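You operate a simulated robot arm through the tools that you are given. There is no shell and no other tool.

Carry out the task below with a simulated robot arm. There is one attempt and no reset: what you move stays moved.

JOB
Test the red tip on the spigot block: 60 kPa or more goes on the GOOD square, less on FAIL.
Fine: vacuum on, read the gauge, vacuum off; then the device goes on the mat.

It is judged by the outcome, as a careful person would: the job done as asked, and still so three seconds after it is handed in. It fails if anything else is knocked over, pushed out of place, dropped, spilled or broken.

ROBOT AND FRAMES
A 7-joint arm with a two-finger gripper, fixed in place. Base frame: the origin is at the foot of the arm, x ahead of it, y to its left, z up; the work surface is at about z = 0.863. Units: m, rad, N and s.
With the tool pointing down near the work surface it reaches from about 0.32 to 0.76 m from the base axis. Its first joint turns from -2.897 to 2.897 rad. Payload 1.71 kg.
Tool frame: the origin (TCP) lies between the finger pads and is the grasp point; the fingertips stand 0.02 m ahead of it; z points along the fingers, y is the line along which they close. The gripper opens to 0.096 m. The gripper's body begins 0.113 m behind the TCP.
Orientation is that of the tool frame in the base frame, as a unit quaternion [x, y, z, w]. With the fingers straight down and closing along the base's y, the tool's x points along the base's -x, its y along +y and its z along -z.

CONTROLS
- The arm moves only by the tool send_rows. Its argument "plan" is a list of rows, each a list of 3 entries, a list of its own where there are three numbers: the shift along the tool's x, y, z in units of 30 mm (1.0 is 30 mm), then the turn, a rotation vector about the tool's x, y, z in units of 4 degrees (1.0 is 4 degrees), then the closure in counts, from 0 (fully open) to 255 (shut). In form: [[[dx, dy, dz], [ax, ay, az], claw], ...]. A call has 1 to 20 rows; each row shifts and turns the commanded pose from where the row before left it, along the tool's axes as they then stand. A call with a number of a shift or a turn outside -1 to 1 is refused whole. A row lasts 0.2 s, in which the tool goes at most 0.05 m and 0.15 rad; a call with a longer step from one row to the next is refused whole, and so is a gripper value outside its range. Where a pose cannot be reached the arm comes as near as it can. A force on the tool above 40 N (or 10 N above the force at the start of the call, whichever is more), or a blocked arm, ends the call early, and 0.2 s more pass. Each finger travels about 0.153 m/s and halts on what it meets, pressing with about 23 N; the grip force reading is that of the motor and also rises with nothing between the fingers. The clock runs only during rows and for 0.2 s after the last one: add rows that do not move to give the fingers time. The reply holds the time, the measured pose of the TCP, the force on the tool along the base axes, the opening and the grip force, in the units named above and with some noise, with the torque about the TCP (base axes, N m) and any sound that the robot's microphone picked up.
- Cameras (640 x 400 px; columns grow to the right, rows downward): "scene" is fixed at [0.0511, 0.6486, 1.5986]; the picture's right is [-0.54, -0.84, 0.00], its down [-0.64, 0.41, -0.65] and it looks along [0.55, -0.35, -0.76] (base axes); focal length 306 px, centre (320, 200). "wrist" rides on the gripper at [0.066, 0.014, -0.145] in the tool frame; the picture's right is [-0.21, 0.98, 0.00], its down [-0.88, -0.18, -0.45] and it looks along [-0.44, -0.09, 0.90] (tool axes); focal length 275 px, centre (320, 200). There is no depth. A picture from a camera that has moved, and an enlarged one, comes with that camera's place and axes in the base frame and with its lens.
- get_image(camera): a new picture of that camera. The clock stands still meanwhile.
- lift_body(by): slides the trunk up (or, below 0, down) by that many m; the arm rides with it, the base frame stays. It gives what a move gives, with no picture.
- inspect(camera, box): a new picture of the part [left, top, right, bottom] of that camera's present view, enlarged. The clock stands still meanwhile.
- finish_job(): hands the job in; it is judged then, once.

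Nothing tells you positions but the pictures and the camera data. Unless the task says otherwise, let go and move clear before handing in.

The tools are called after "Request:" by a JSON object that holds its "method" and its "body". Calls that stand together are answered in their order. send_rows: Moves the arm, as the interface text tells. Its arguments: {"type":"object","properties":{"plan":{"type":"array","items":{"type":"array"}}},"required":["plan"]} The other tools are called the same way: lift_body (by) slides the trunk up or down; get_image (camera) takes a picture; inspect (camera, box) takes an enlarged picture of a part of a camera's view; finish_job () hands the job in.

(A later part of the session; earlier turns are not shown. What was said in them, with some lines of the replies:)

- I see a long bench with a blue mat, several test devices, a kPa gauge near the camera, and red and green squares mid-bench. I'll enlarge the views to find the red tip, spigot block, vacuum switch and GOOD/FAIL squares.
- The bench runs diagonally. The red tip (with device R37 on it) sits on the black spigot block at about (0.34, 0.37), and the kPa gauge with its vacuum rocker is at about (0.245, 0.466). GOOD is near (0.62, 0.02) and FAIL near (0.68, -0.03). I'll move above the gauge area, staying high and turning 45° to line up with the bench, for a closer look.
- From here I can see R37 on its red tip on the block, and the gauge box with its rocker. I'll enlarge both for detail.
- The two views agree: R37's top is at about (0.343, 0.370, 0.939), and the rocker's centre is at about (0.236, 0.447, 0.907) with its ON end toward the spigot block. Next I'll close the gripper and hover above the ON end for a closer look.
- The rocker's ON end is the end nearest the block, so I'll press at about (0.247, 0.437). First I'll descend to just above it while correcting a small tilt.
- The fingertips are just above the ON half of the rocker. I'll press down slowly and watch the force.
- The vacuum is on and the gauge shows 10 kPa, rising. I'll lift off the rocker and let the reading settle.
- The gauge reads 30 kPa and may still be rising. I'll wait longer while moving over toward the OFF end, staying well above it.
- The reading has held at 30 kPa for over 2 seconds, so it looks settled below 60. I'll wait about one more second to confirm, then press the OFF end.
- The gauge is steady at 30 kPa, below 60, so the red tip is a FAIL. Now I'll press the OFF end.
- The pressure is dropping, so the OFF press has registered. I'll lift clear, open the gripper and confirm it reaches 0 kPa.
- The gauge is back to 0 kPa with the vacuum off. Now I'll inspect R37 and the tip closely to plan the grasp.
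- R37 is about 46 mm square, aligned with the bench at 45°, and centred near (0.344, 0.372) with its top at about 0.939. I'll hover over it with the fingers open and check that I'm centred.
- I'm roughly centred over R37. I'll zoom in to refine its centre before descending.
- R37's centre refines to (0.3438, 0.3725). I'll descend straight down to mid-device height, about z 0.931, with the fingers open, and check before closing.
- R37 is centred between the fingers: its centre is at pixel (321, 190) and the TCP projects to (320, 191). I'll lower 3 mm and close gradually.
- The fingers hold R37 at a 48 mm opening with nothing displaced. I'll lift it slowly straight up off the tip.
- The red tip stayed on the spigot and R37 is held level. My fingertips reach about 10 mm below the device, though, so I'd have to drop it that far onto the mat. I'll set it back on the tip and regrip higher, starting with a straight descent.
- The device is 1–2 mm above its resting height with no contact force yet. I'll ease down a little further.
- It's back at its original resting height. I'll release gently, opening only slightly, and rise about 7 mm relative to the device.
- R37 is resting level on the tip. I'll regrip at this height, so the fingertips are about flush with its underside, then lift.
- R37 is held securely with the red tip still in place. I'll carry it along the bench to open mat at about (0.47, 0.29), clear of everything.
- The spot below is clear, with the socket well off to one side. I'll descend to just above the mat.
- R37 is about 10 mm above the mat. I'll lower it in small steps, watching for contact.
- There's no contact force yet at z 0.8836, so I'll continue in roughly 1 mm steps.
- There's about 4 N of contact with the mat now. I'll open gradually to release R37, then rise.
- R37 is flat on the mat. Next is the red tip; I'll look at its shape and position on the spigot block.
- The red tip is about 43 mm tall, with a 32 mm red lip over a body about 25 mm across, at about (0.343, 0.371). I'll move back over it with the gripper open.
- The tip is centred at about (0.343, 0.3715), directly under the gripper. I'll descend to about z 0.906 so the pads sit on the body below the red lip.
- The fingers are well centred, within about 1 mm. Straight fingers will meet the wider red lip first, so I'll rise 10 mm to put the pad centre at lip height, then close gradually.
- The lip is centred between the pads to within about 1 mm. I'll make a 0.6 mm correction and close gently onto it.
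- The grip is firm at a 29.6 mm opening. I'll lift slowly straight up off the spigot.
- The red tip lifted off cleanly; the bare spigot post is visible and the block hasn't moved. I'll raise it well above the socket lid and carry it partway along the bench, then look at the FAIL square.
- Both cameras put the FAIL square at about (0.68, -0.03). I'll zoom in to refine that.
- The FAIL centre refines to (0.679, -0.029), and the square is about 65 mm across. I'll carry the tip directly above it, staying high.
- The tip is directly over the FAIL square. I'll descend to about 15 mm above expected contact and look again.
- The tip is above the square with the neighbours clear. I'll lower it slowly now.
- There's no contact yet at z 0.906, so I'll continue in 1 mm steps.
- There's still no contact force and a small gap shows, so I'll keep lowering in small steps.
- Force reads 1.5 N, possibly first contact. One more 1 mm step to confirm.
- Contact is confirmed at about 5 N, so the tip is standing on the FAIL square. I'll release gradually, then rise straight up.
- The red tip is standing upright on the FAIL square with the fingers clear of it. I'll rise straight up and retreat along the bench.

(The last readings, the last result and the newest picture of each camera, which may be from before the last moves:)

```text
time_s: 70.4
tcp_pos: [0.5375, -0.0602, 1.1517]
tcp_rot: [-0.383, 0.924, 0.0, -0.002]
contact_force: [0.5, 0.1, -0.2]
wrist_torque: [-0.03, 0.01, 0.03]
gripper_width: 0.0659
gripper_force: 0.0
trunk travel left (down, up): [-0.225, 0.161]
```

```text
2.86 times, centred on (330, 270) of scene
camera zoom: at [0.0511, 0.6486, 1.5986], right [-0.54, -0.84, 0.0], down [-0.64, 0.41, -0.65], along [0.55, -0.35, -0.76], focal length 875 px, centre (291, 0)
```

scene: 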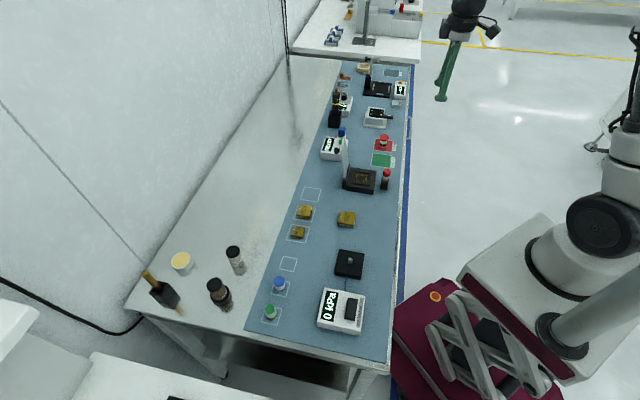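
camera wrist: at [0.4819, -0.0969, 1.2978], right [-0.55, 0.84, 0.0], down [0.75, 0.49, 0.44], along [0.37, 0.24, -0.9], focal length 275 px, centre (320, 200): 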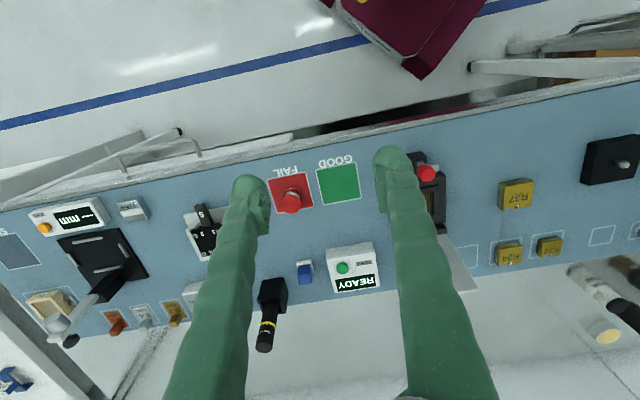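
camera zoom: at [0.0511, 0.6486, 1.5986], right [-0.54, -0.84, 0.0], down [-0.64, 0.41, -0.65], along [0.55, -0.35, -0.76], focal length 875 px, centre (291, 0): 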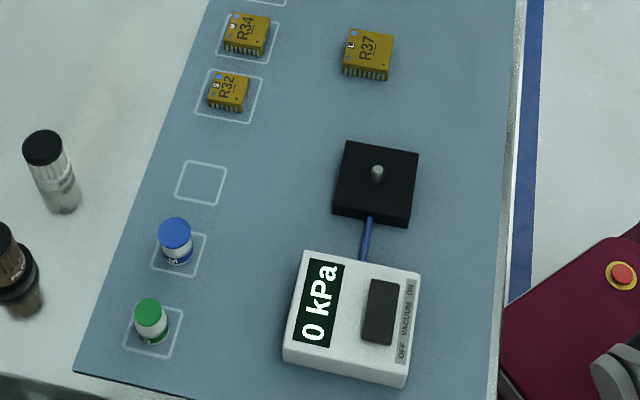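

Everything is in place: the red tip stands upright on FAIL after its 30 kPa reading, R37 lies flat on the mat, and the vacuum is off with the gauge at 0 kPa. Nothing else has moved and the arm is clear, so I'm handing the job in.

Request:
{"method": "finish_job", "body": {}}

```text
The job is handed in.
```

The red tip failed: the gauge settled at 30 kPa, below the 60 kPa limit, so I put it on the FAIL square. It is standing upright there.

- **Vacuum:** I switched it on, waited for the reading to settle, then switched it off. The gauge was back at 0 kPa at the end.
- **Device:** R37, which was sitting on the tip, is flat on open mat, clear of everything else. I set it back on the tip once to regrip it, so that I could lower it onto the mat without dropping it.

Nothing else on the bench was knocked or moved, and the arm was clear when I handed the job in.
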